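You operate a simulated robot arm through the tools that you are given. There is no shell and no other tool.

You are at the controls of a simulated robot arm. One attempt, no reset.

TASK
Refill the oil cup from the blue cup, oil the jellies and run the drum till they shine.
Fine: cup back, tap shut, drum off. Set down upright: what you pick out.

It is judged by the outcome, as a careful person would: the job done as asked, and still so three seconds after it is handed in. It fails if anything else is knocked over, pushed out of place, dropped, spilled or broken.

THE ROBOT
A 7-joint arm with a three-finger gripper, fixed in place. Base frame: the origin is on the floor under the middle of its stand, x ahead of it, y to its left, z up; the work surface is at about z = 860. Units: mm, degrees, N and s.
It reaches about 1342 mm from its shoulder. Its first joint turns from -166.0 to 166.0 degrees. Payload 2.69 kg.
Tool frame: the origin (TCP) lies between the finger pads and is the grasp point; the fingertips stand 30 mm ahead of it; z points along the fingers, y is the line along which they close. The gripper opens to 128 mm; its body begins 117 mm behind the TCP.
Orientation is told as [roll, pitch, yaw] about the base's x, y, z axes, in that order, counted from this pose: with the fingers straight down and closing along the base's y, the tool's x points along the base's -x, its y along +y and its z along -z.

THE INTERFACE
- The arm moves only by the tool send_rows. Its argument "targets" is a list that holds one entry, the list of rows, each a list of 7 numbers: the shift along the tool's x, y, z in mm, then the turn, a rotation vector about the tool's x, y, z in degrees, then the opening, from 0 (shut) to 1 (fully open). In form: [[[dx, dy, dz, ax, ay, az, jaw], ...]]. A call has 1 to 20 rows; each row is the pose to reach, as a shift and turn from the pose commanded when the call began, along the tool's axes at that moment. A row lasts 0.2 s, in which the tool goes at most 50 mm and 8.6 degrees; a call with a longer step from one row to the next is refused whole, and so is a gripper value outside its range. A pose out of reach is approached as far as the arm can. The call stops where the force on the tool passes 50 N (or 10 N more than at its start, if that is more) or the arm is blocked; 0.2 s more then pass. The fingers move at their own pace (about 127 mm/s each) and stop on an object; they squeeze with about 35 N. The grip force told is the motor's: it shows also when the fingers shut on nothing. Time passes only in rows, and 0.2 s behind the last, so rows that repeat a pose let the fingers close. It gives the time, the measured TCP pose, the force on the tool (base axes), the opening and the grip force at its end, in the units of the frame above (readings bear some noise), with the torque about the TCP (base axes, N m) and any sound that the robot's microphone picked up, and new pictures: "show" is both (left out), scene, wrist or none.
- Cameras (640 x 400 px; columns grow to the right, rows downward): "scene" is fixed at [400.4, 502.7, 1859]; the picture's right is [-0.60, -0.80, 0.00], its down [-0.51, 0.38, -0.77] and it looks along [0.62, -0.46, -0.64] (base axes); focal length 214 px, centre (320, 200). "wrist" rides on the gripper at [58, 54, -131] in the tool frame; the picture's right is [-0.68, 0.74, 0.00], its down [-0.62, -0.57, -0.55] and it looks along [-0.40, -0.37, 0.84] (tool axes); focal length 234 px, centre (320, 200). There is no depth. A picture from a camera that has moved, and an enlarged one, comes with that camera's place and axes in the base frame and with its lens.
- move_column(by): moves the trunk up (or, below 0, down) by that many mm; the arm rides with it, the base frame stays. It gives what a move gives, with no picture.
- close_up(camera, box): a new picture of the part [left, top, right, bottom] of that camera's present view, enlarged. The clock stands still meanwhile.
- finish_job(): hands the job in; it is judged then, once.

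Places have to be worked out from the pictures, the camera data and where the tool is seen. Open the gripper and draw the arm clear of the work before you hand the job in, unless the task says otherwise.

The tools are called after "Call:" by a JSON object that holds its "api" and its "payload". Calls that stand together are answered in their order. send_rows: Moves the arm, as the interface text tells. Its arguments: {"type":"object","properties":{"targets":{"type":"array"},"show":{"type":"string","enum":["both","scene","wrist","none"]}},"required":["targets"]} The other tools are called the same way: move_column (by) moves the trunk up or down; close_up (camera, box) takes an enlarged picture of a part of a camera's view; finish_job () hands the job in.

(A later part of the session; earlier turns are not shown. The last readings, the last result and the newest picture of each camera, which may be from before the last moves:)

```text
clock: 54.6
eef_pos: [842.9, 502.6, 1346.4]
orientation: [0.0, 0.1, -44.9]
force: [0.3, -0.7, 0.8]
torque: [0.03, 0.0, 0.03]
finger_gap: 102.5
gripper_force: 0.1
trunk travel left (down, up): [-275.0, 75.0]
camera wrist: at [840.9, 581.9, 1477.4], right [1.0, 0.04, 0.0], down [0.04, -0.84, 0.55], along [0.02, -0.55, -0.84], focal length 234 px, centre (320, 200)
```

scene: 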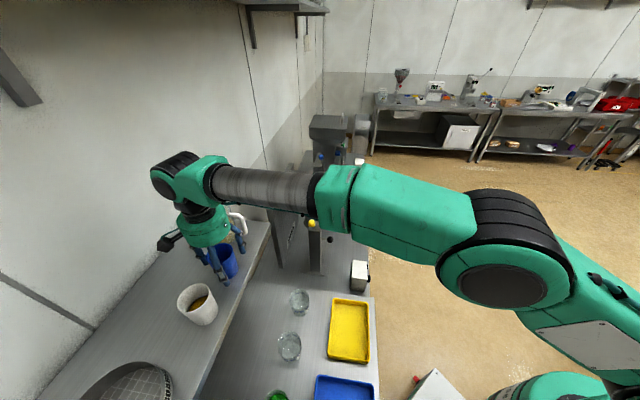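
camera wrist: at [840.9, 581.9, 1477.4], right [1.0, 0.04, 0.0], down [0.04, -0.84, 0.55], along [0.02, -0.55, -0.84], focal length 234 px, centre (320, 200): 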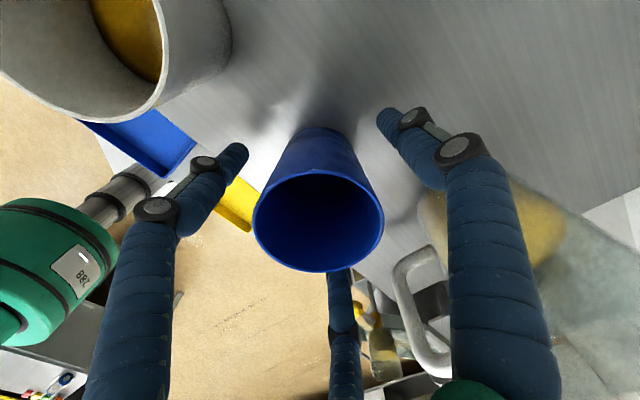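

The cup stands upright where it was and the fingers are clear of it. I withdraw straight up, move away from the shelf, and go to a viewpoint in front of the tap with the tool level.

Call:
{"api": "send_rows", "payload": {"targets": [[[0, 0, -30, 0, 0, 0, 0.8], [0, 0, -60, 0, 0, 0, 0.8], [0, 0, -90, 0, 0, 0, 0.8], [0, -35, -95, 0, 0, 0, 0.8], [0, -80, -95, 0, 0, 0, 0.8], [0, -125, -95, 0, 0, 0, 0.8], [0, -170, -95, 0, 0, 0, 0.8], [0, -215, -95, 0, 0, 0, 0.8], [-25, -250, -95, -8, 0, 0, 0.8], [-55, -280, -95, -16, 0, 0, 0.8], [-85, -300, -95, -24, 0, 0, 0.8], [-115, -310, -95, -32, 0, 0, 0.8], [-145, -310, -95, -40, 0, 0, 0.6], [-175, -310, -90, -48, 0, 0, 0.5], [-205, -310, -62, -56, 0, 0, 0.4], [-235, -310, -32, -64, 0, 0, 0.4], [-265, -310, -2, -72, 0, 0, 0.4], [-295, -310, 28, -80, 0, 0, 0.4], [-315, -310, 60, -88, 0, 0, 0.4], [-326, -310, 89, -90, 0, 0, 0.4]]]}}

Call:
{"api": "close_up", "payload": {"camera": "scene", "box": [170, 190, 270, 320]}}

```text
clock: 58.8
eef_pos: [856.1, 52.2, 1258.8]
orientation: [90.1, -0.1, -45.1]
force: [0.4, -0.1, 0.9]
torque: [-0.01, 0.0, 0.07]
finger_gap: 51.5
gripper_force: 0.0
trunk travel left (down, up): [-275.0, 75.0]
camera wrist: at [722.9, 0.7, 1312.0], right [0.48, -0.48, 0.74], down [0.05, -0.82, -0.57], along [0.88, 0.31, -0.37], focal length 234 px, centre (320, 200)
```

scene: 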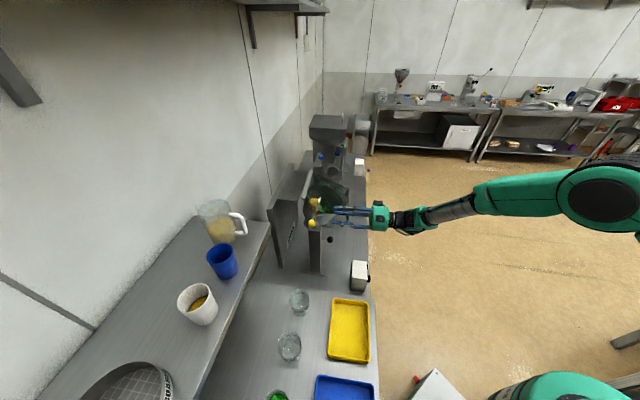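
wrist: 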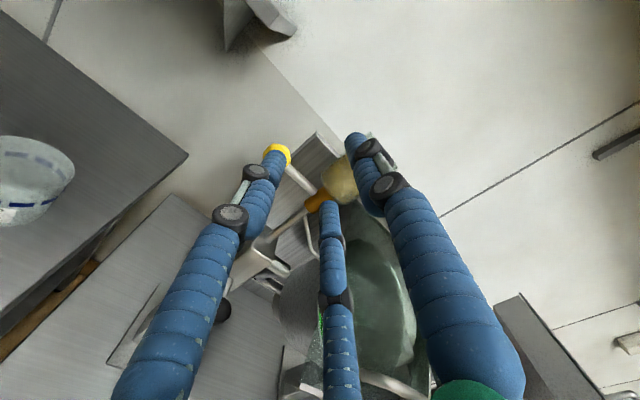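

```text
3.08 times, centred on (220, 255) of scene
camera zoom: at [400.4, 502.7, 1859.0], right [-0.6, -0.8, 0.0], down [-0.51, 0.38, -0.77], along [0.62, -0.46, -0.64], focal length 660 px, centre (628, 31)
```

zoom: 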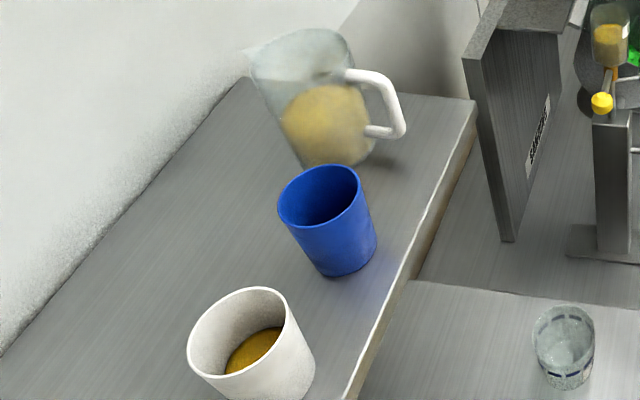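

The blue cup is back in its place and upright. Next I look closely at the tap.

Call:
{"api": "close_up", "payload": {"camera": "wrist", "box": [240, 110, 380, 240]}}

Call:
{"api": "close_up", "payload": {"camera": "scene", "box": [300, 190, 335, 235]}}

```text
3.08 times, centred on (310, 175) of wrist
camera zoom: at [722.9, 0.7, 1312.0], right [0.48, -0.48, 0.74], down [0.05, -0.82, -0.57], along [0.88, 0.31, -0.37], focal length 720 px, centre (351, 277)
```

zoom: 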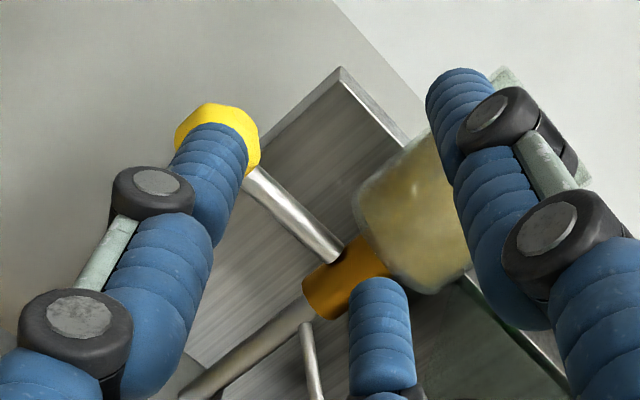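

```text
8.89 times, centred on (318, 212) of scene
camera zoom: at [400.4, 502.7, 1859.0], right [-0.6, -0.8, 0.0], down [-0.51, 0.38, -0.77], along [0.62, -0.46, -0.64], focal length 1906 px, centre (342, 89)
```

zoom: 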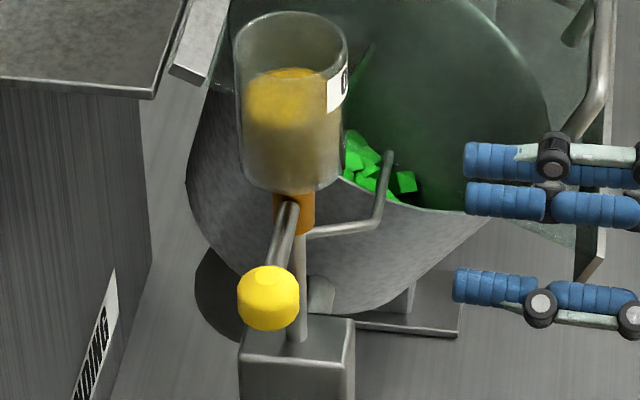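

The lever runs straight out from the valve along the bench, with the yellow ball at about (930, 147, 1205). I set the tool level with the ball and turn it 30° so the rod passes between two fingers, stopping short of the ball.

Call:
{"api": "send_rows", "payload": {"targets": [[[4, -14, 0, 0, 0, 7.5, 0.5], [8, -28, 0, 0, 0, 15, 0.5], [12, -42, 5, 0, 0, 22.5, 0.5], [15, -54, 10, 0, 0, 30, 0.5], [15, -54, 17, 0, 0, 30, 0.5], [15, -54, 17, 0, 0, 30, 0.5]]]}}

Call:
{"api": "close_up", "payload": {"camera": "wrist", "box": [220, 100, 400, 260]}}

Call:
{"api": "close_up", "payload": {"camera": "scene", "box": [290, 185, 350, 245]}}

```text
clock: 60.2
eef_pos: [857.7, 75.4, 1204.5]
orientation: [90.0, 30.0, -45.0]
force: [-0.1, -0.1, -0.6]
torque: [0.02, 0.02, 0.01]
finger_gap: 64.1
gripper_force: 0.1
trunk travel left (down, up): [-275.0, 75.0]
camera wrist: at [748.0, -0.3, 1279.3], right [0.68, -0.67, 0.3], down [-0.21, -0.56, -0.8], along [0.71, 0.48, -0.52], focal length 234 px, centre (320, 200)
```

scene: 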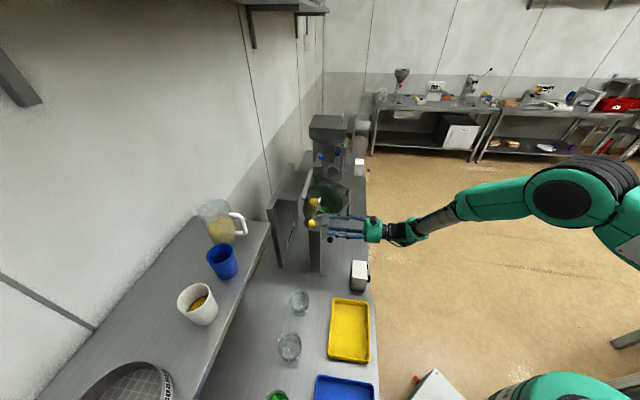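
wrist: 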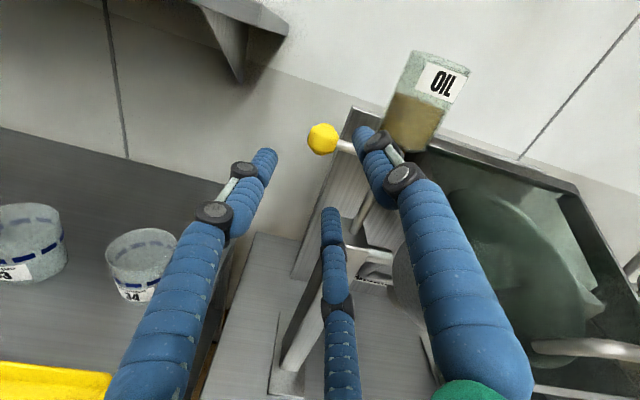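

```text
2.50 times, centred on (310, 180) of wrist
camera zoom: at [748.0, -0.3, 1279.3], right [0.68, -0.67, 0.3], down [-0.21, -0.56, -0.8], along [0.71, 0.48, -0.52], focal length 585 px, centre (345, 250)
```

zoom: 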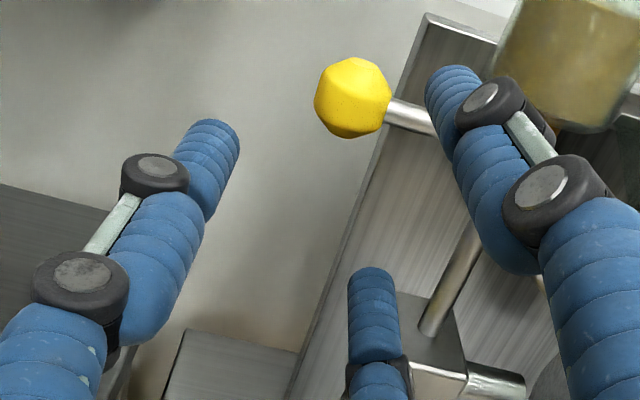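

```text
6.67 times, centred on (320, 215) of scene
camera zoom: at [400.4, 502.7, 1859.0], right [-0.6, -0.8, 0.0], down [-0.51, 0.38, -0.77], along [0.62, -0.46, -0.64], focal length 1430 px, centre (320, 100)
```

zoom: 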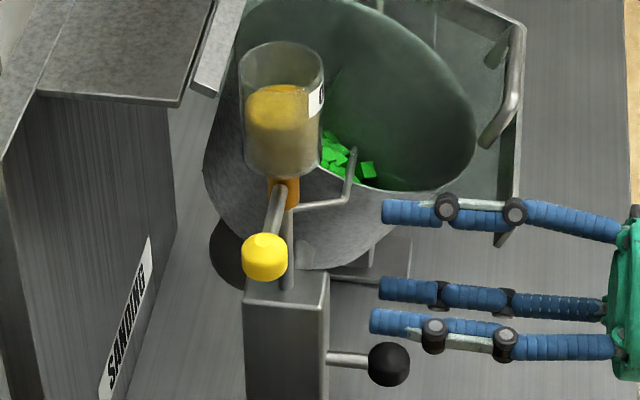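

The view confirms the ball at bench coordinates e1≈554, e2≈762, z≈1206, and it is about 30 mm across. I advance until the open fingers surround it.

Call:
{"api": "send_rows", "payload": {"targets": [[[0, 2.3, 25, 0, 0, 0, 0.5], [0, 2.3, 50, 0, 0, 0, 0.5], [0, 2.3, 75, 0, 0, 0, 0.5], [0, 2.3, 95, 0, 0, 0, 0.5], [0, 2.3, 100, 0, 0, 0, 0.5], [0, 2.3, 100, 0, 0, 0, 0.5]]]}}

Call:
{"api": "close_up", "payload": {"camera": "wrist", "box": [220, 100, 400, 260]}}

Call:
{"api": "close_up", "payload": {"camera": "scene", "box": [290, 185, 350, 245]}}

```text
clock: 61.6
eef_pos: [926.9, 145.8, 1205.2]
orientation: [89.9, 30.0, -45.0]
force: [0.5, 0.2, -1.1]
torque: [0.04, -0.05, -0.01]
finger_gap: 64.2
gripper_force: 0.1
trunk travel left (down, up): [-275.0, 75.0]
camera wrist: at [819.5, 69.4, 1281.4], right [0.67, -0.67, 0.3], down [-0.21, -0.57, -0.8], along [0.71, 0.48, -0.52], focal length 234 px, centre (320, 200)
```

scene: 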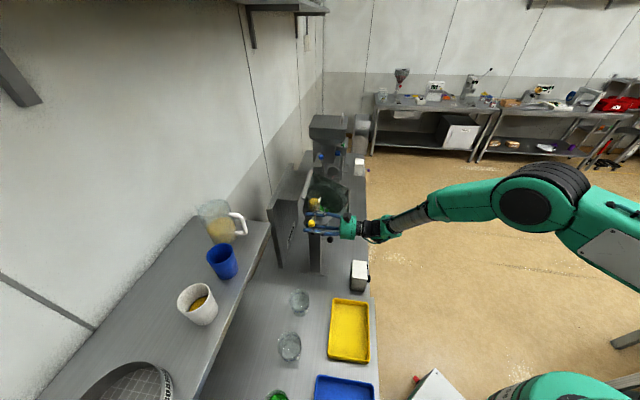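
wrist: 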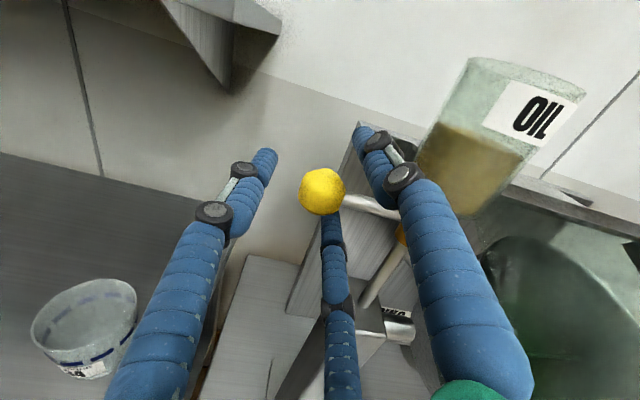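

```text
2.50 times, centred on (310, 180) of wrist
camera zoom: at [819.5, 69.4, 1281.4], right [0.67, -0.67, 0.3], down [-0.21, -0.57, -0.8], along [0.71, 0.48, -0.52], focal length 585 px, centre (345, 250)
```

zoom: 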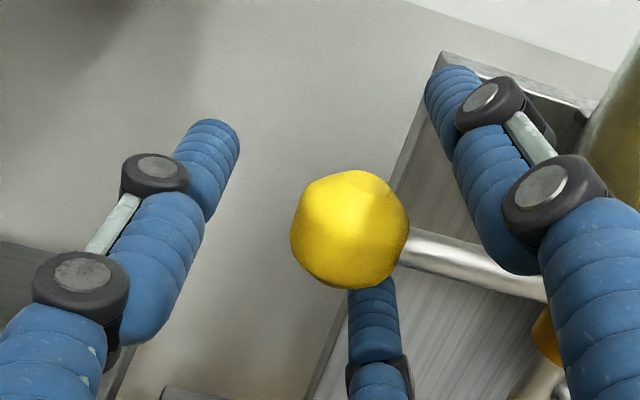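

```text
6.67 times, centred on (320, 215) of scene
camera zoom: at [400.4, 502.7, 1859.0], right [-0.6, -0.8, 0.0], down [-0.51, 0.38, -0.77], along [0.62, -0.46, -0.64], focal length 1430 px, centre (320, 100)
```

zoom: 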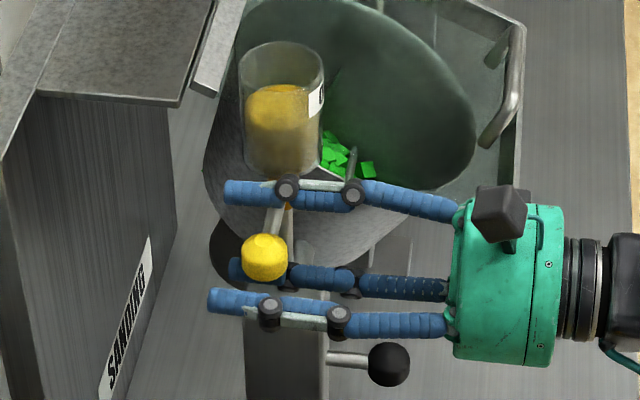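

The ball is centred between the fingers. I close on it, then test the lever's motion with small displacements.

Call:
{"api": "send_rows", "payload": {"targets": [[[0, 0, 0, 0, 0, 0, 0.35], [0, 0, 0, 0, 0, 0, 0.25], [0, 0, 0, 0, 0, 0, 0.15], [0, 0, 0, 0, 0, 0, 0.15]]]}}

Call:
{"api": "close_up", "payload": {"camera": "scene", "box": [290, 185, 350, 245]}}

```text
clock: 62.6
eef_pos: [927.8, 144.3, 1205.1]
orientation: [89.9, 30.0, -45.1]
force: [8.1, -6.1, -5.8]
torque: [-0.09, 0.04, -0.02]
finger_gap: 28.1
gripper_force: 44.2
trunk travel left (down, up): [-275.0, 75.0]
camera wrist: at [820.3, 68.6, 1280.5], right [0.67, -0.68, 0.3], down [-0.21, -0.56, -0.8], along [0.71, 0.47, -0.52], focal length 234 px, centre (320, 200)
```

scene: 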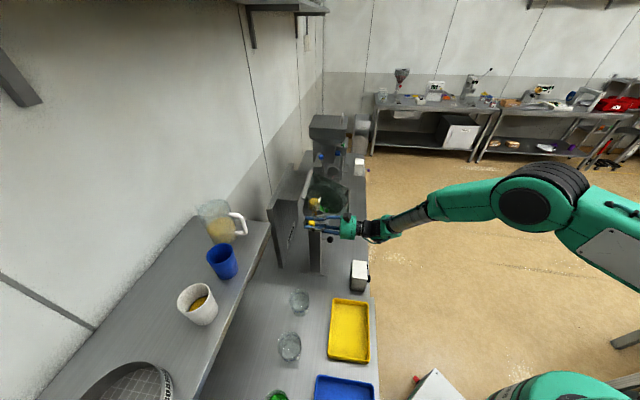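
wrist: 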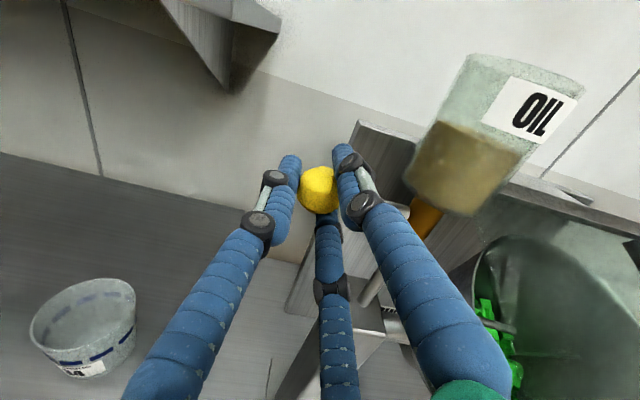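

```text
6.67 times, centred on (320, 215) of scene
camera zoom: at [400.4, 502.7, 1859.0], right [-0.6, -0.8, 0.0], down [-0.51, 0.38, -0.77], along [0.62, -0.46, -0.64], focal length 1430 px, centre (320, 100)
```

zoom: 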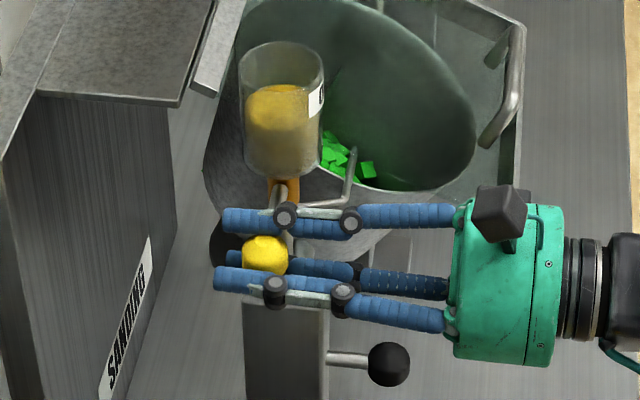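

The ball is gripped. I first test a small downward motion of 3 mm and read the force.

Call:
{"api": "send_rows", "payload": {"targets": [[[-0.75, -1.3, 0, 0, 0, 0, 0.15], [-1.5, -2.6, 0, 0, 0, 0, 0.15], [-1.5, -2.6, 0, 0, 0, 0, 0.15]]], "show": "none"}}

```text
clock: 63.4
eef_pos: [927.7, 144.9, 1204.6]
orientation: [90.2, 29.9, -44.8]
force: [10.3, -10.0, 10.7]
torque: [0.0, -0.09, -0.02]
finger_gap: 27.9
gripper_force: 45.1
trunk travel left (down, up): [-275.0, 75.0]
```

Going down is resisted: about +16 N and almost no motion. I return and test 3 mm toward the robot along the tool axis.

Call:
{"api": "send_rows", "payload": {"targets": [[[1.5, 2.6, 0, 0, 0, 0, 0.15], [1.5, 2.6, -1.5, 0, 0, 0, 0.15], [1.5, 2.6, -3, 0, 0, 0, 0.15], [1.5, 2.6, -3, 0, 0, 0, 0.15]]], "show": "none"}}

```text
clock: 64.4
eef_pos: [927.9, 141.8, 1206.4]
orientation: [89.9, 30.1, -45.0]
force: [26.4, -7.0, 4.2]
torque: [0.02, -0.03, 0.86]
finger_gap: 27.8
gripper_force: 45.5
trunk travel left (down, up): [-275.0, 75.0]
```

Motion toward the robot is partly resisted (~13 N) and moved about 2 mm. Now I test the opposite direction, toward the wall.

Call:
{"api": "send_rows", "payload": {"targets": [[[0, 0, 1.5, 0, 0, 0, 0.15], [0, 0, 3, 0, 0, 0, 0.15], [0, 0, 4.5, 0, 0, 0, 0.15], [0, 0, 6, 0, 0, 0, 0.15], [0, 0, 6, 0, 0, 0, 0.15]]], "show": "none"}}

```text
clock: 65.6
eef_pos: [929.8, 145.5, 1204.9]
orientation: [90.0, 30.2, -45.0]
force: [-2.3, -33.3, -0.2]
torque: [-0.06, 0.05, -0.53]
finger_gap: 27.6
gripper_force: 44.9
trunk travel left (down, up): [-275.0, 75.0]
```

Toward the wall it is stiffer (~25 N). I return to the middle and test 3 mm upward.

Call:
{"api": "send_rows", "payload": {"targets": [[[0, 0, -1.5, 0, 0, 0, 0.15], [0, 0, -3, 0, 0, 0, 0.15], [0.75, 1.3, -3, 0, 0, 0, 0.15], [1.5, 2.6, -3, 0, 0, 0, 0.15], [1.5, 2.6, -3, 0, 0, 0, 0.15]]], "show": "none"}}

```text
clock: 66.8
eef_pos: [929.3, 144.3, 1205.8]
orientation: [89.8, 30.1, -45.1]
force: [19.2, -14.1, -19.6]
torque: [-0.06, 0.06, 0.15]
finger_gap: 27.8
gripper_force: 44.7
trunk travel left (down, up): [-275.0, 75.0]
```

Up is resisted too (~20 N), so the lever has noticeable stiction. I return to the middle and pull further toward the robot, 10 mm, watching both force and picture.

Call:
{"api": "send_rows", "payload": {"targets": [[[-1.5, -2.6, 0, 0, 0, 0, 0.1], [-1.5, -2.6, -2, 0, 0, 0, 0.1], [-1.5, -2.6, -4, 0, 0, 0, 0.1], [-1.5, -2.6, -6, 0, 0, 0, 0.1], [-1.5, -2.6, -8, 0, 0, 0, 0.1], [-1.5, -2.6, -10, 0, 0, 0, 0.1], [-1.5, -2.6, -10, 0, 0, 0, 0.1]]]}}

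Call:
{"api": "close_up", "payload": {"camera": "scene", "box": [290, 185, 350, 245]}}

Call:
{"api": "close_up", "payload": {"camera": "wrist", "box": [260, 110, 420, 250]}}

```text
clock: 68.4
eef_pos: [920.9, 136.5, 1205.1]
orientation: [89.9, 30.0, -45.0]
force: [24.8, -3.5, -4.5]
torque: [-0.07, 0.02, 0.82]
finger_gap: 28.0
gripper_force: 44.8
trunk travel left (down, up): [-275.0, 75.0]
camera wrist: at [814.1, 61.4, 1280.4], right [0.67, -0.67, 0.3], down [-0.21, -0.56, -0.8], along [0.71, 0.48, -0.52], focal length 234 px, centre (320, 200)
```

scene: 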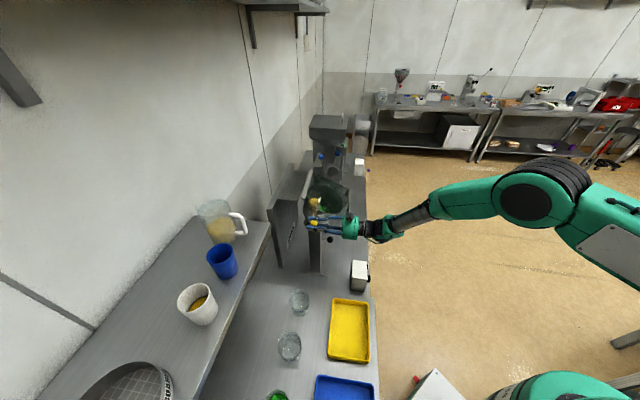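
wrist: 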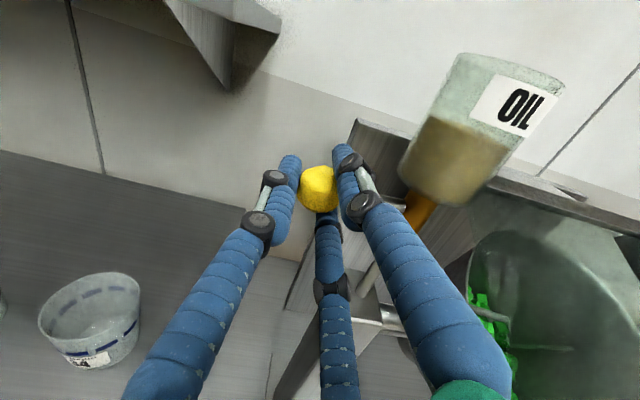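

```text
6.67 times, centred on (320, 215) of scene
camera zoom: at [400.4, 502.7, 1859.0], right [-0.6, -0.8, 0.0], down [-0.51, 0.38, -0.77], along [0.62, -0.46, -0.64], focal length 1430 px, centre (320, 100)
```

zoom: 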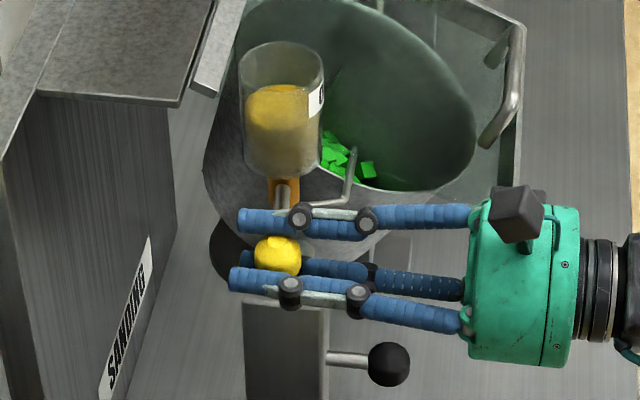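

```text
2.86 times, centred on (340, 180) of wrist
camera zoom: at [814.1, 61.4, 1280.4], right [0.67, -0.67, 0.3], down [-0.21, -0.56, -0.8], along [0.71, 0.48, -0.52], focal length 669 px, centre (263, 257)
```

zoom: 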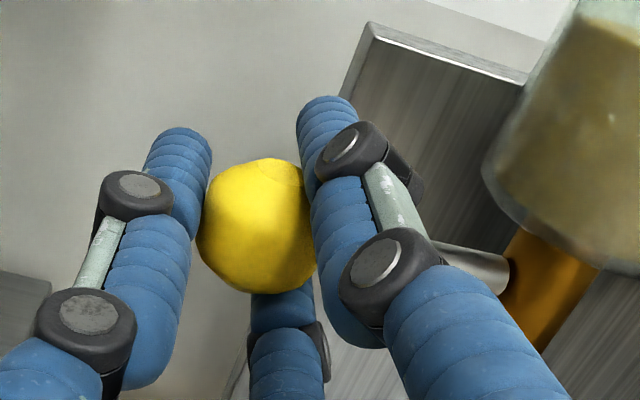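

The ball moved with the gripper, so the lever swings about the vertical axis toward the robot with ~15 N of friction; the wall side is its shut stop. I swing it along its arc (radius ~75 mm) to about 45° and look for flow.

Call:
{"api": "send_rows", "payload": {"targets": [[[-1.9, 1.1, -7.7, 0, 0, 0, 0.1], [-4.4, 2.55, -15.2, 0, 0, 0, 0.1], [-7.7, 4.45, -22.4, 0, 0, 0, 0.1], [-11, 6.35, -29.3, 0, 0, 0, 0.1], [-14.9, 8.6, -35.7, 0, 0, 0, 0.1], [-20.1, 11.6, -42.6, 0, 0, 0, 0.1]]]}}

Call:
{"api": "close_up", "payload": {"camera": "scene", "box": [295, 185, 355, 235]}}

```text
clock: 69.8
eef_pos: [901.7, 92.8, 1205.4]
orientation: [89.9, 30.1, -45.0]
force: [-47.4, 12.8, 0.3]
torque: [0.29, -0.31, 1.0]
finger_gap: 28.8
gripper_force: 45.1
trunk travel left (down, up): [-275.0, 75.0]
camera wrist: at [794.0, 16.4, 1280.5], right [0.68, -0.67, 0.3], down [-0.21, -0.57, -0.8], along [0.71, 0.48, -0.52], focal length 234 px, centre (320, 200)
```

scene: 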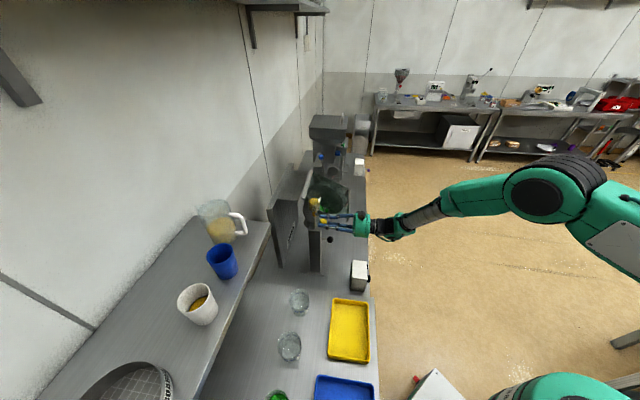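
wrist: 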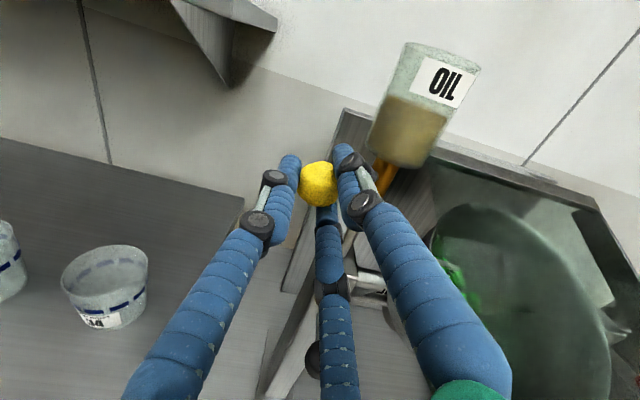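

```text
8.00 times, centred on (325, 210) of scene
camera zoom: at [400.4, 502.7, 1859.0], right [-0.6, -0.8, 0.0], down [-0.51, 0.38, -0.77], along [0.62, -0.46, -0.64], focal length 1716 px, centre (280, 120)
```

zoom: 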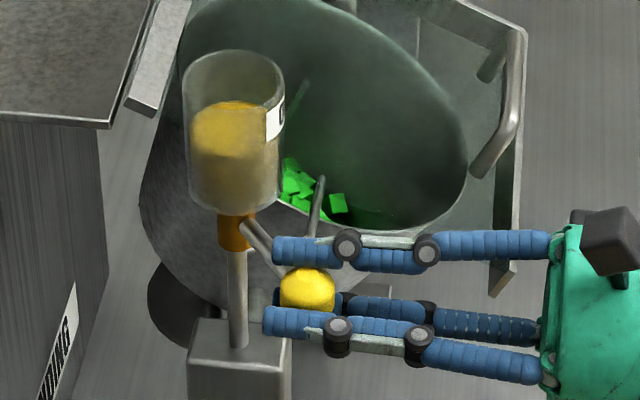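

The lever is near 40–45°, but the side force is high (~47 N), so my pivot estimate is off. I zoom in to re-measure the pivot and the ball.

Call:
{"api": "close_up", "payload": {"camera": "wrist", "box": [280, 30, 480, 230]}}

Call:
{"api": "close_up", "payload": {"camera": "wrist", "box": [290, 130, 430, 240]}}

```text
2.00 times, centred on (380, 130) of wrist
camera zoom: at [794.0, 16.4, 1280.5], right [0.68, -0.67, 0.3], down [-0.21, -0.57, -0.8], along [0.71, 0.48, -0.52], focal length 468 px, centre (200, 340)
```

zoom: 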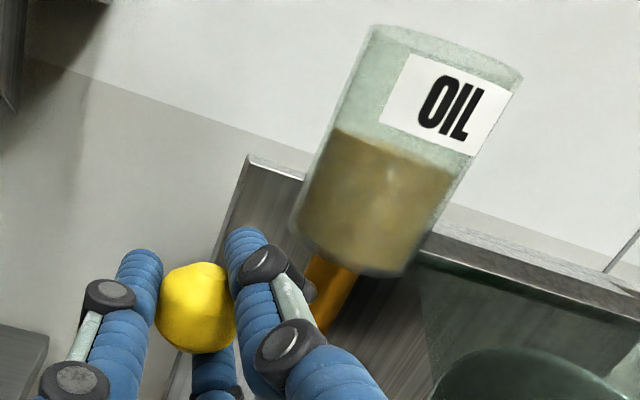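

```text
3.64 times, centred on (360, 185) of wrist
camera zoom: at [794.0, 16.4, 1280.5], right [0.68, -0.67, 0.3], down [-0.21, -0.57, -0.8], along [0.71, 0.48, -0.52], focal length 852 px, centre (174, 254)
```

zoom: 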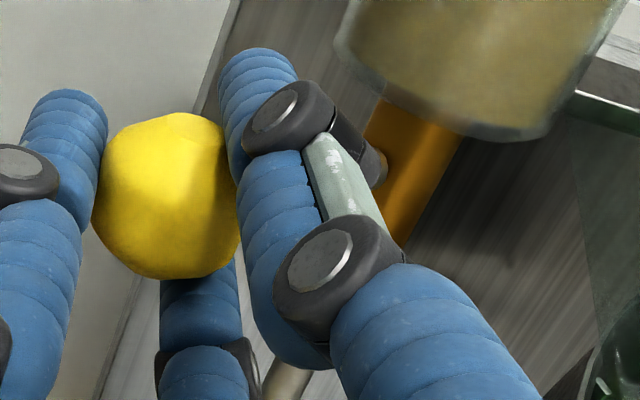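

The ball has slid a little toward the fingertips; the pivot fits e1≈637, e2≈762 with a radius of about 82 mm, and the lever is at about 37°. I ease the grip into a loose cage to release the strain, re-centre, and check for flow.

Call:
{"api": "send_rows", "payload": {"targets": [[[0, 0, 0, 0, 0, 0, 0.33], [0, 0, 0, 0, 0, 0, 0.33], [0, 0, 4, 0, 0, 0, 0.33], [0, 0, 8, 0, 0, 0, 0.33], [0, 0, 8, 0, 0, 0, 0.33]]]}}

Call:
{"api": "close_up", "payload": {"camera": "wrist", "box": [280, 30, 480, 230]}}

Call:
{"api": "close_up", "payload": {"camera": "scene", "box": [295, 185, 355, 235]}}

```text
clock: 71.0
eef_pos: [912.4, 98.1, 1206.6]
orientation: [89.9, 30.0, -44.9]
force: [-0.9, 0.7, -0.3]
torque: [-0.03, 0.0, 0.0]
finger_gap: 42.3
gripper_force: 0.1
trunk travel left (down, up): [-275.0, 75.0]
camera wrist: at [804.1, 21.3, 1281.2], right [0.67, -0.67, 0.3], down [-0.21, -0.57, -0.8], along [0.71, 0.48, -0.52], focal length 234 px, centre (320, 200)
```

scene: 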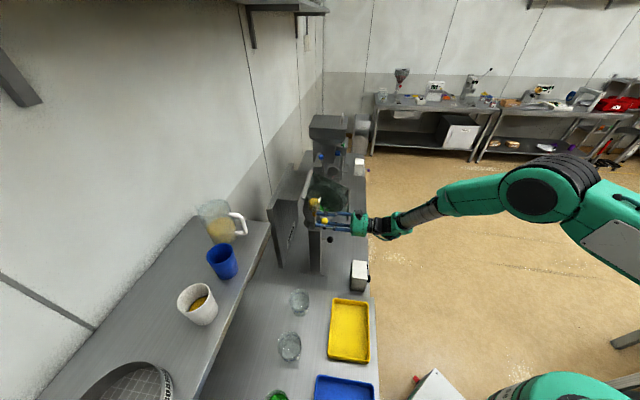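
wrist: 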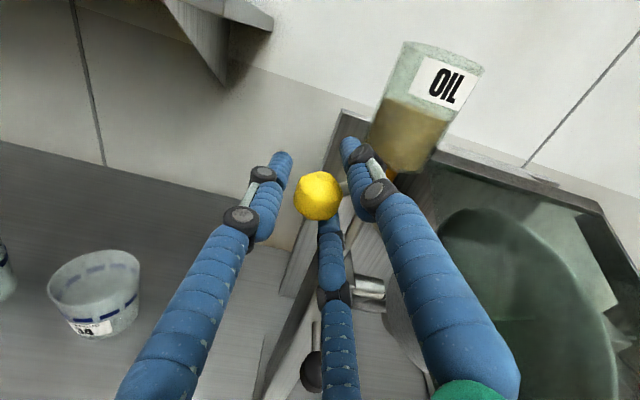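

```text
2.00 times, centred on (380, 130) of wrist
camera zoom: at [804.1, 21.3, 1281.2], right [0.67, -0.67, 0.3], down [-0.21, -0.57, -0.8], along [0.71, 0.48, -0.52], focal length 468 px, centre (200, 340)
```

zoom: 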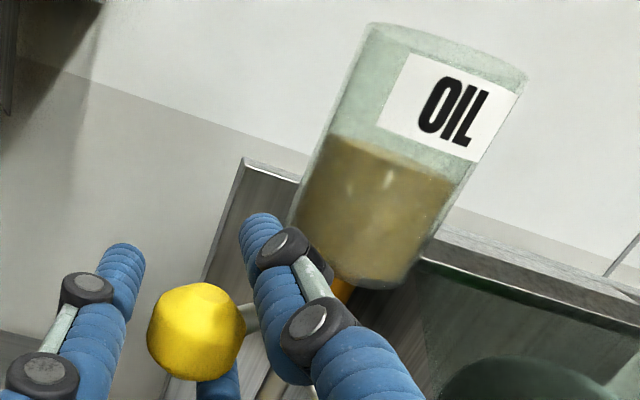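

```text
8.00 times, centred on (325, 210) of scene
camera zoom: at [400.4, 502.7, 1859.0], right [-0.6, -0.8, 0.0], down [-0.51, 0.38, -0.77], along [0.62, -0.46, -0.64], focal length 1716 px, centre (280, 120)
```

zoom: 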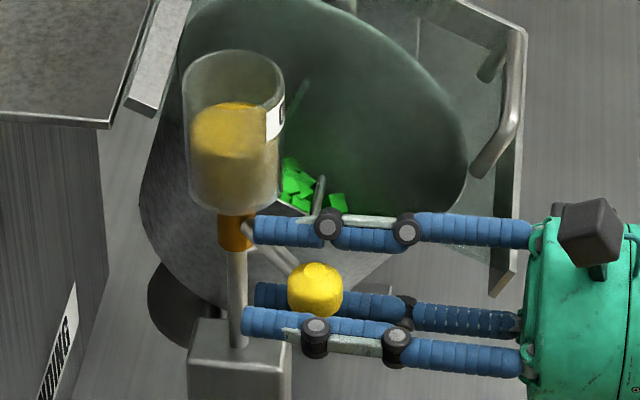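

The ball is at about 41° of swing and the cage is stress-free. I push the lever on along its arc with the left finger, to about 74°, and look again.

Call:
{"api": "send_rows", "payload": {"targets": [[[-6, 3.4, -6, 0, 0, 0, 0.33], [-11.7, 6.75, -11.3, 0, 0, 0, 0.33], [-19.7, 11.35, -18, 0, 0, 0, 0.33], [-28.4, 16.4, -23.4, 0, 0, 0, 0.33], [-37.8, 21.8, -27.3, 0, 0, 0, 0.33], [-37.8, 21.8, -27.3, 0, 0, 0, 0.33]]]}}

Call:
{"api": "close_up", "payload": {"camera": "wrist", "box": [260, 30, 460, 230]}}

Call:
{"api": "close_up", "payload": {"camera": "scene", "box": [295, 185, 355, 235]}}

```text
clock: 72.4
eef_pos: [924.5, 46.0, 1207.2]
orientation: [90.0, 30.0, -45.0]
force: [-0.7, 0.9, -0.6]
torque: [0.02, 0.04, 0.02]
finger_gap: 42.1
gripper_force: 0.1
trunk travel left (down, up): [-275.0, 75.0]
camera wrist: at [816.1, -29.3, 1281.1], right [0.67, -0.67, 0.3], down [-0.21, -0.56, -0.8], along [0.71, 0.48, -0.52], focal length 234 px, centre (320, 200)
```

scene: 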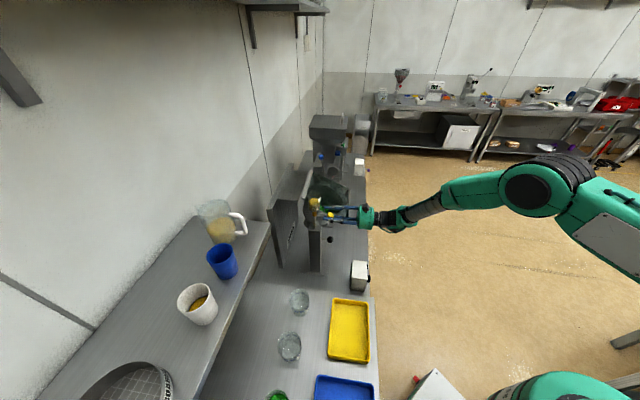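
wrist: 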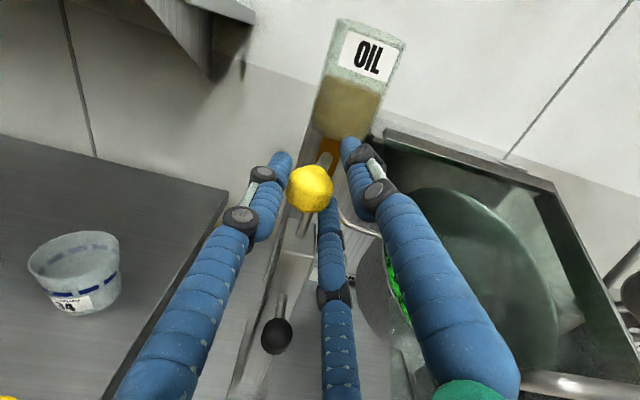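

```text
2.00 times, centred on (360, 130) of wrist
camera zoom: at [816.1, -29.3, 1281.1], right [0.67, -0.67, 0.3], down [-0.21, -0.56, -0.8], along [0.71, 0.48, -0.52], focal length 468 px, centre (240, 340)
```

zoom: 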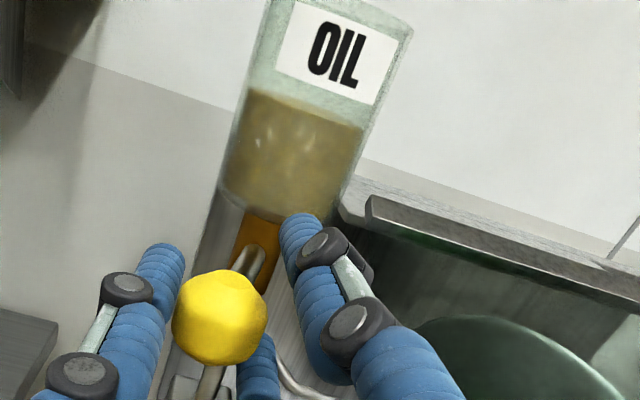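

```text
8.00 times, centred on (325, 210) of scene
camera zoom: at [400.4, 502.7, 1859.0], right [-0.6, -0.8, 0.0], down [-0.51, 0.38, -0.77], along [0.62, -0.46, -0.64], focal length 1716 px, centre (280, 120)
```

zoom: 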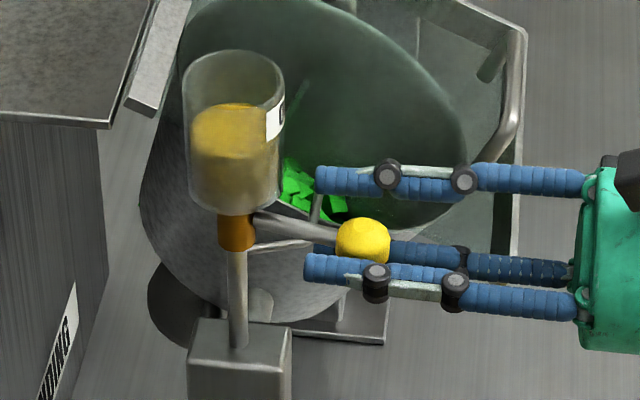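

The lever is now at about 78°, moved without load, but I see no flow yet. I push the last stretch gently toward 90°.

Call:
{"api": "send_rows", "payload": {"targets": [[[-3.5, 2, -0.3, 0, 0, 0, 0.33], [-7, 4, -0.6, 0, 0, 0, 0.33], [-10.4, 6, -0.9, 0, 0, 0, 0.33], [-11.5, 6.65, -1, 0, 0, 0, 0.33], [-11.5, 6.65, -1, 0, 0, 0, 0.33]]]}}

Call:
{"api": "close_up", "payload": {"camera": "wrist", "box": [240, 10, 440, 230]}}

Call:
{"api": "close_up", "payload": {"camera": "scene", "box": [295, 185, 355, 235]}}

```text
clock: 73.6
eef_pos: [932.4, 38.1, 1206.2]
orientation: [89.9, 30.0, -44.8]
force: [-10.6, 20.2, -1.1]
torque: [-0.05, -0.01, -0.19]
finger_gap: 56.5
gripper_force: 10.7
trunk travel left (down, up): [-275.0, 75.0]
camera wrist: at [823.5, -37.3, 1281.1], right [0.68, -0.67, 0.3], down [-0.21, -0.57, -0.8], along [0.71, 0.48, -0.52], focal length 234 px, centre (320, 200)
```

scene: 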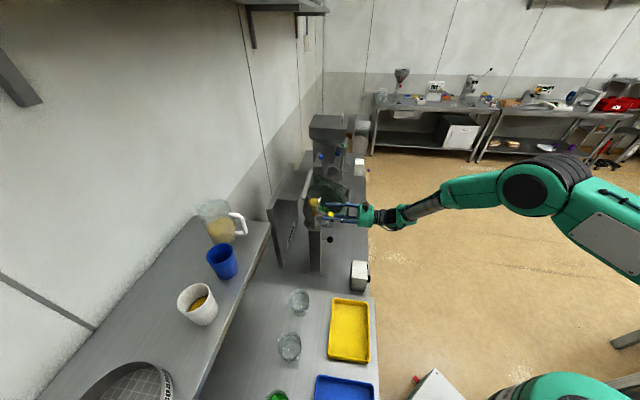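
wrist: 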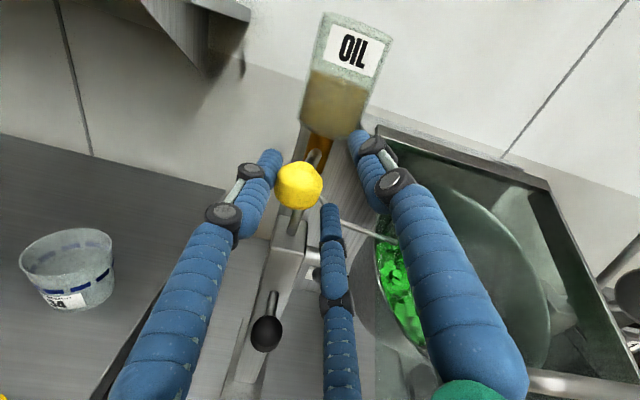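

```text
1.82 times, centred on (340, 120) of wrist
camera zoom: at [823.5, -37.3, 1281.1], right [0.68, -0.67, 0.3], down [-0.21, -0.57, -0.8], along [0.71, 0.48, -0.52], focal length 426 px, centre (284, 346)
```

zoom: 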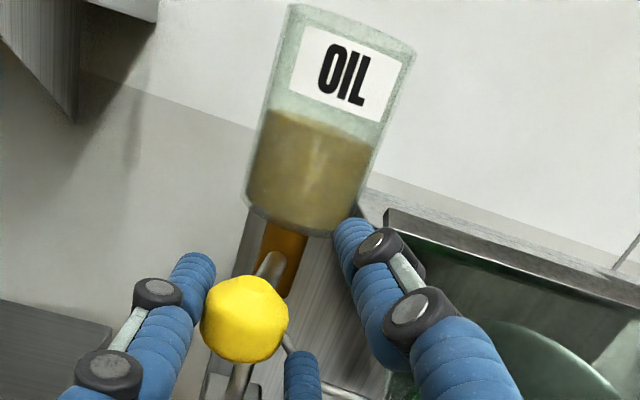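

```text
8.00 times, centred on (325, 210) of scene
camera zoom: at [400.4, 502.7, 1859.0], right [-0.6, -0.8, 0.0], down [-0.51, 0.38, -0.77], along [0.62, -0.46, -0.64], focal length 1716 px, centre (280, 120)
```

zoom: 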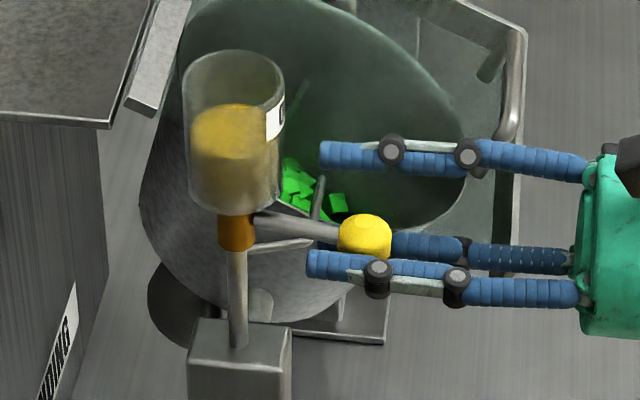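

The lever has reached its stop near 80° (about 22 N, with the left finger yielding). I back off slightly, wait a second, and look at the spout end and the oil level for flow.

Call:
{"api": "send_rows", "payload": {"targets": [[[4.3, -2.5, 0, 0, 0, 0, 0.4], [8.6, -5, 0, 0, 0, 0, 0.4], [8.6, -5, 0, 0, 0, 0, 0.4], [8.6, -5, 0, 0, 0, 0, 0.4], [8.6, -5, 0, 0, 0, 0, 0.4]]]}}

Call:
{"api": "close_up", "payload": {"camera": "wrist", "box": [330, 170, 450, 290]}}

Call:
{"api": "close_up", "payload": {"camera": "scene", "box": [305, 190, 345, 225]}}

Call:
{"api": "close_up", "payload": {"camera": "wrist", "box": [240, 10, 440, 230]}}

```text
clock: 74.8
eef_pos: [925.2, 43.6, 1206.4]
orientation: [90.0, 30.0, -45.0]
force: [-0.1, -0.6, -0.8]
torque: [0.01, -0.01, 0.0]
finger_gap: 51.2
gripper_force: 0.1
trunk travel left (down, up): [-275.0, 75.0]
camera wrist: at [817.2, -32.1, 1281.1], right [0.67, -0.67, 0.3], down [-0.21, -0.56, -0.8], along [0.71, 0.48, -0.52], focal length 234 px, centre (320, 200)
```

scene: 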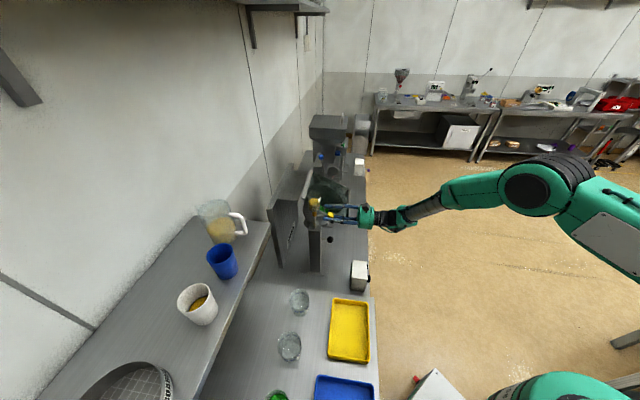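
wrist: 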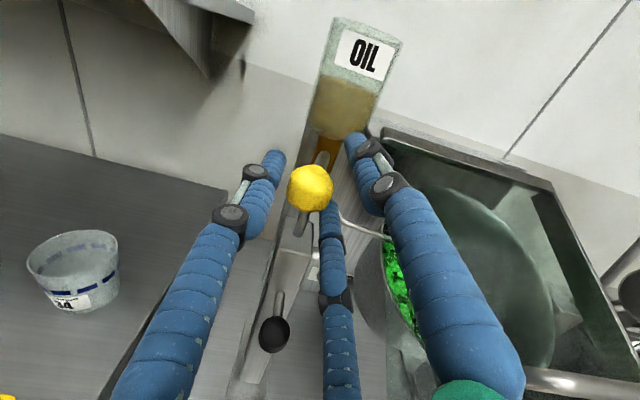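

```text
3.33 times, centred on (390, 230) of wrist
camera zoom: at [817.2, -32.1, 1281.1], right [0.67, -0.67, 0.3], down [-0.21, -0.56, -0.8], along [0.71, 0.48, -0.52], focal length 781 px, centre (87, 100)
```

zoom: 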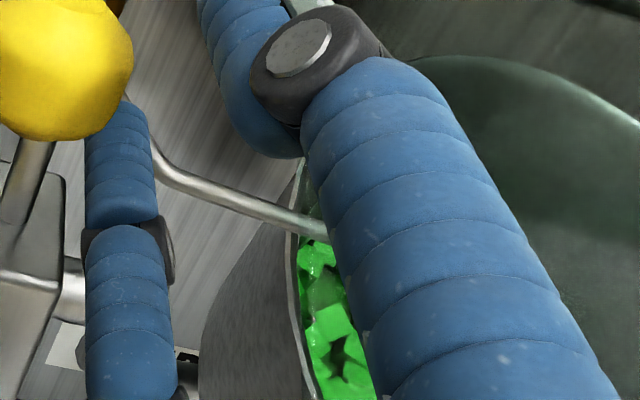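

```text
11.43 times, centred on (325, 208) of scene
camera zoom: at [400.4, 502.7, 1859.0], right [-0.6, -0.8, 0.0], down [-0.51, 0.38, -0.77], along [0.62, -0.46, -0.64], focal length 2451 px, centre (263, 114)
```

zoom: 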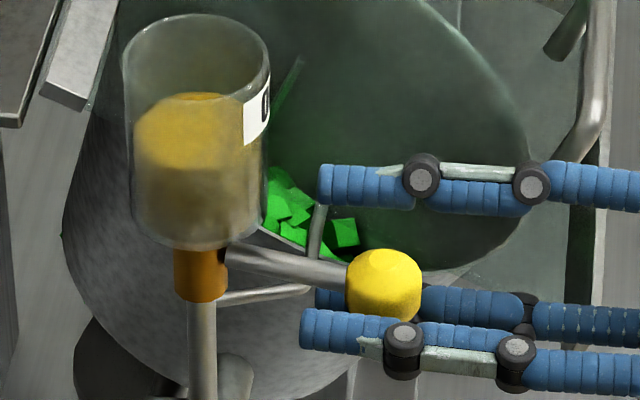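

```text
1.82 times, centred on (340, 120) of wrist
camera zoom: at [817.2, -32.1, 1281.1], right [0.67, -0.67, 0.3], down [-0.21, -0.56, -0.8], along [0.71, 0.48, -0.52], focal length 426 px, centre (284, 346)
```

zoom: 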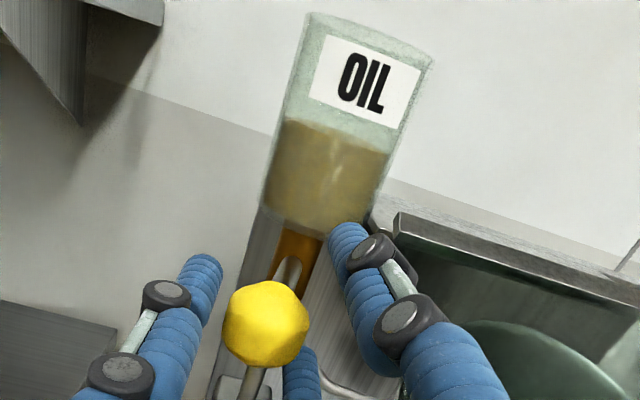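

The level may have dropped a few millimetres, so I hold still for 2 s and compare with the same close-up.

Call:
{"api": "send_rows", "payload": {"targets": [[[8.6, -5, 0, 0, 0, 0, 0.4], [8.6, -5, 0, 0, 0, 0, 0.4], [8.6, -5, 0, 0, 0, 0, 0.4], [8.6, -5, 0, 0, 0, 0, 0.4], [8.6, -5, 0, 0, 0, 0, 0.4], [8.6, -5, 0, 0, 0, 0, 0.4], [8.6, -5, 0, 0, 0, 0, 0.4], [8.6, -5, 0, 0, 0, 0, 0.4]]], "show": "wrist"}}

Call:
{"api": "close_up", "payload": {"camera": "scene", "box": [305, 190, 345, 225]}}

```text
clock: 76.6
eef_pos: [919.8, 50.3, 1204.9]
orientation: [90.0, 29.9, -44.9]
force: [0.2, 0.4, 0.1]
torque: [0.03, 0.0, 0.01]
finger_gap: 51.3
gripper_force: 0.1
trunk travel left (down, up): [-275.0, 75.0]
camera wrist: at [810.7, -25.1, 1281.2], right [0.67, -0.67, 0.3], down [-0.21, -0.57, -0.8], along [0.71, 0.48, -0.52], focal length 234 px, centre (320, 200)
```

wrist: 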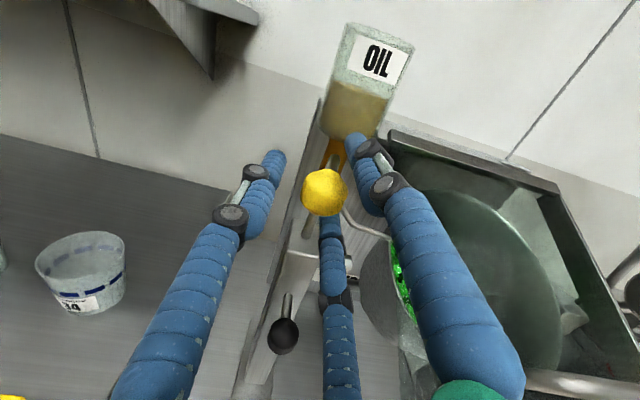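

```text
11.43 times, centred on (325, 208) of scene
camera zoom: at [400.4, 502.7, 1859.0], right [-0.6, -0.8, 0.0], down [-0.51, 0.38, -0.77], along [0.62, -0.46, -0.64], focal length 2451 px, centre (263, 114)
```

zoom: 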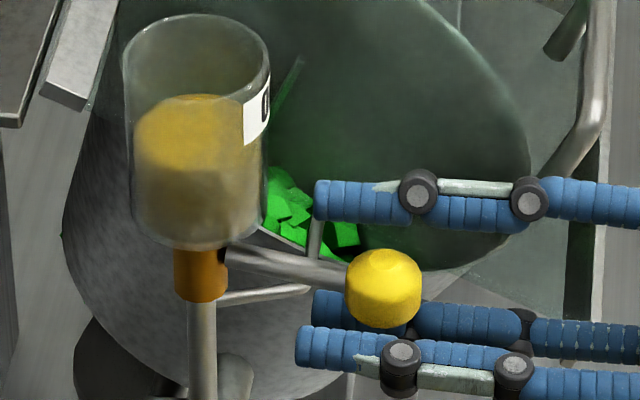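

The change is very small. I withdraw the fingers from the lever so I can see the spout end and the jellies clearly.

Call:
{"api": "send_rows", "payload": {"targets": [[[0, 0, -20, 0, 0, 0, 0.5], [0, 0, -50, 0, 0, 0, 0.5], [0, 0, -80, 0, 0, 0, 0.5], [0, 0, -110, 0, 0, 0, 0.5], [0, 0, -120, 0, 0, 0, 0.5]]]}}

Call:
{"api": "close_up", "payload": {"camera": "scene", "box": [305, 190, 345, 225]}}

Call:
{"api": "close_up", "payload": {"camera": "wrist", "box": [280, 60, 460, 220]}}

```text
clock: 77.8
eef_pos: [834.0, -35.9, 1206.6]
orientation: [90.0, 29.9, -45.0]
force: [-0.7, 1.1, -0.7]
torque: [0.01, 0.05, -0.02]
finger_gap: 64.1
gripper_force: 0.1
trunk travel left (down, up): [-275.0, 75.0]
camera wrist: at [725.6, -110.1, 1281.3], right [0.68, -0.67, 0.3], down [-0.21, -0.56, -0.8], along [0.71, 0.48, -0.52], focal length 234 px, centre (320, 200)
```

scene: 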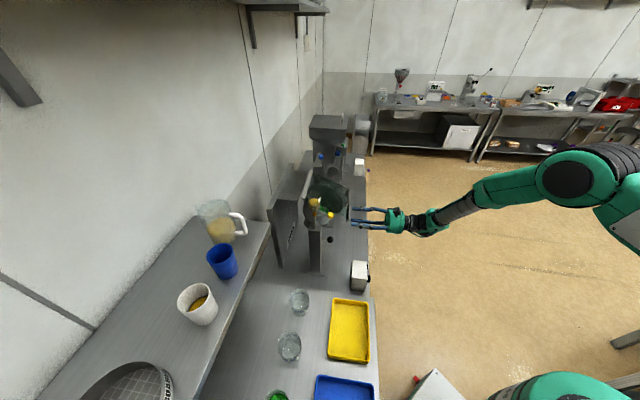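
wrist: 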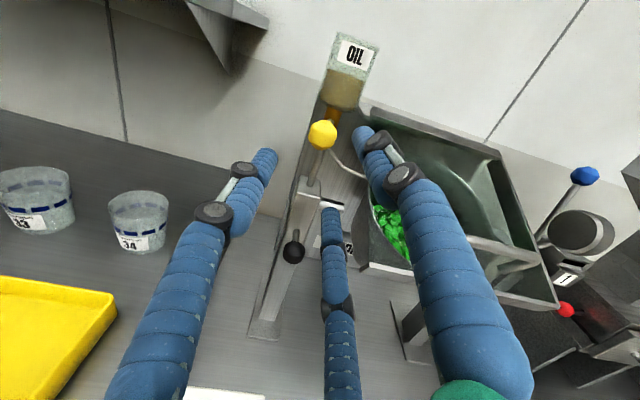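

```text
11.43 times, centred on (325, 208) of scene
camera zoom: at [400.4, 502.7, 1859.0], right [-0.6, -0.8, 0.0], down [-0.51, 0.38, -0.77], along [0.62, -0.46, -0.64], focal length 2451 px, centre (263, 114)
```

zoom: 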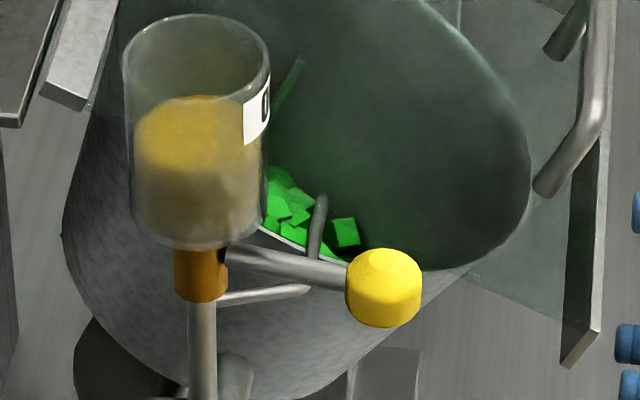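

```text
2.50 times, centred on (370, 140) of wrist
camera zoom: at [725.6, -110.1, 1281.3], right [0.68, -0.67, 0.3], down [-0.21, -0.56, -0.8], along [0.71, 0.48, -0.52], focal length 585 px, centre (195, 350)
```

zoom: 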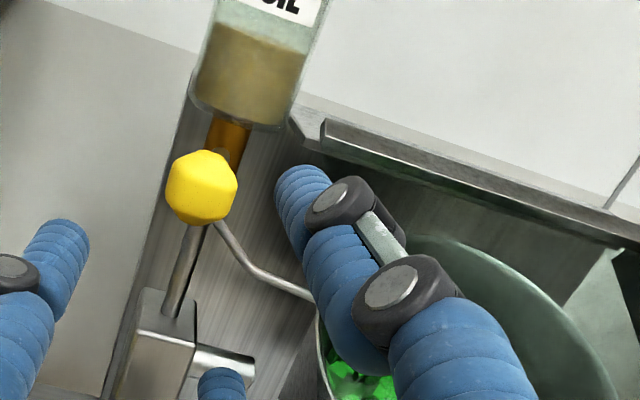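

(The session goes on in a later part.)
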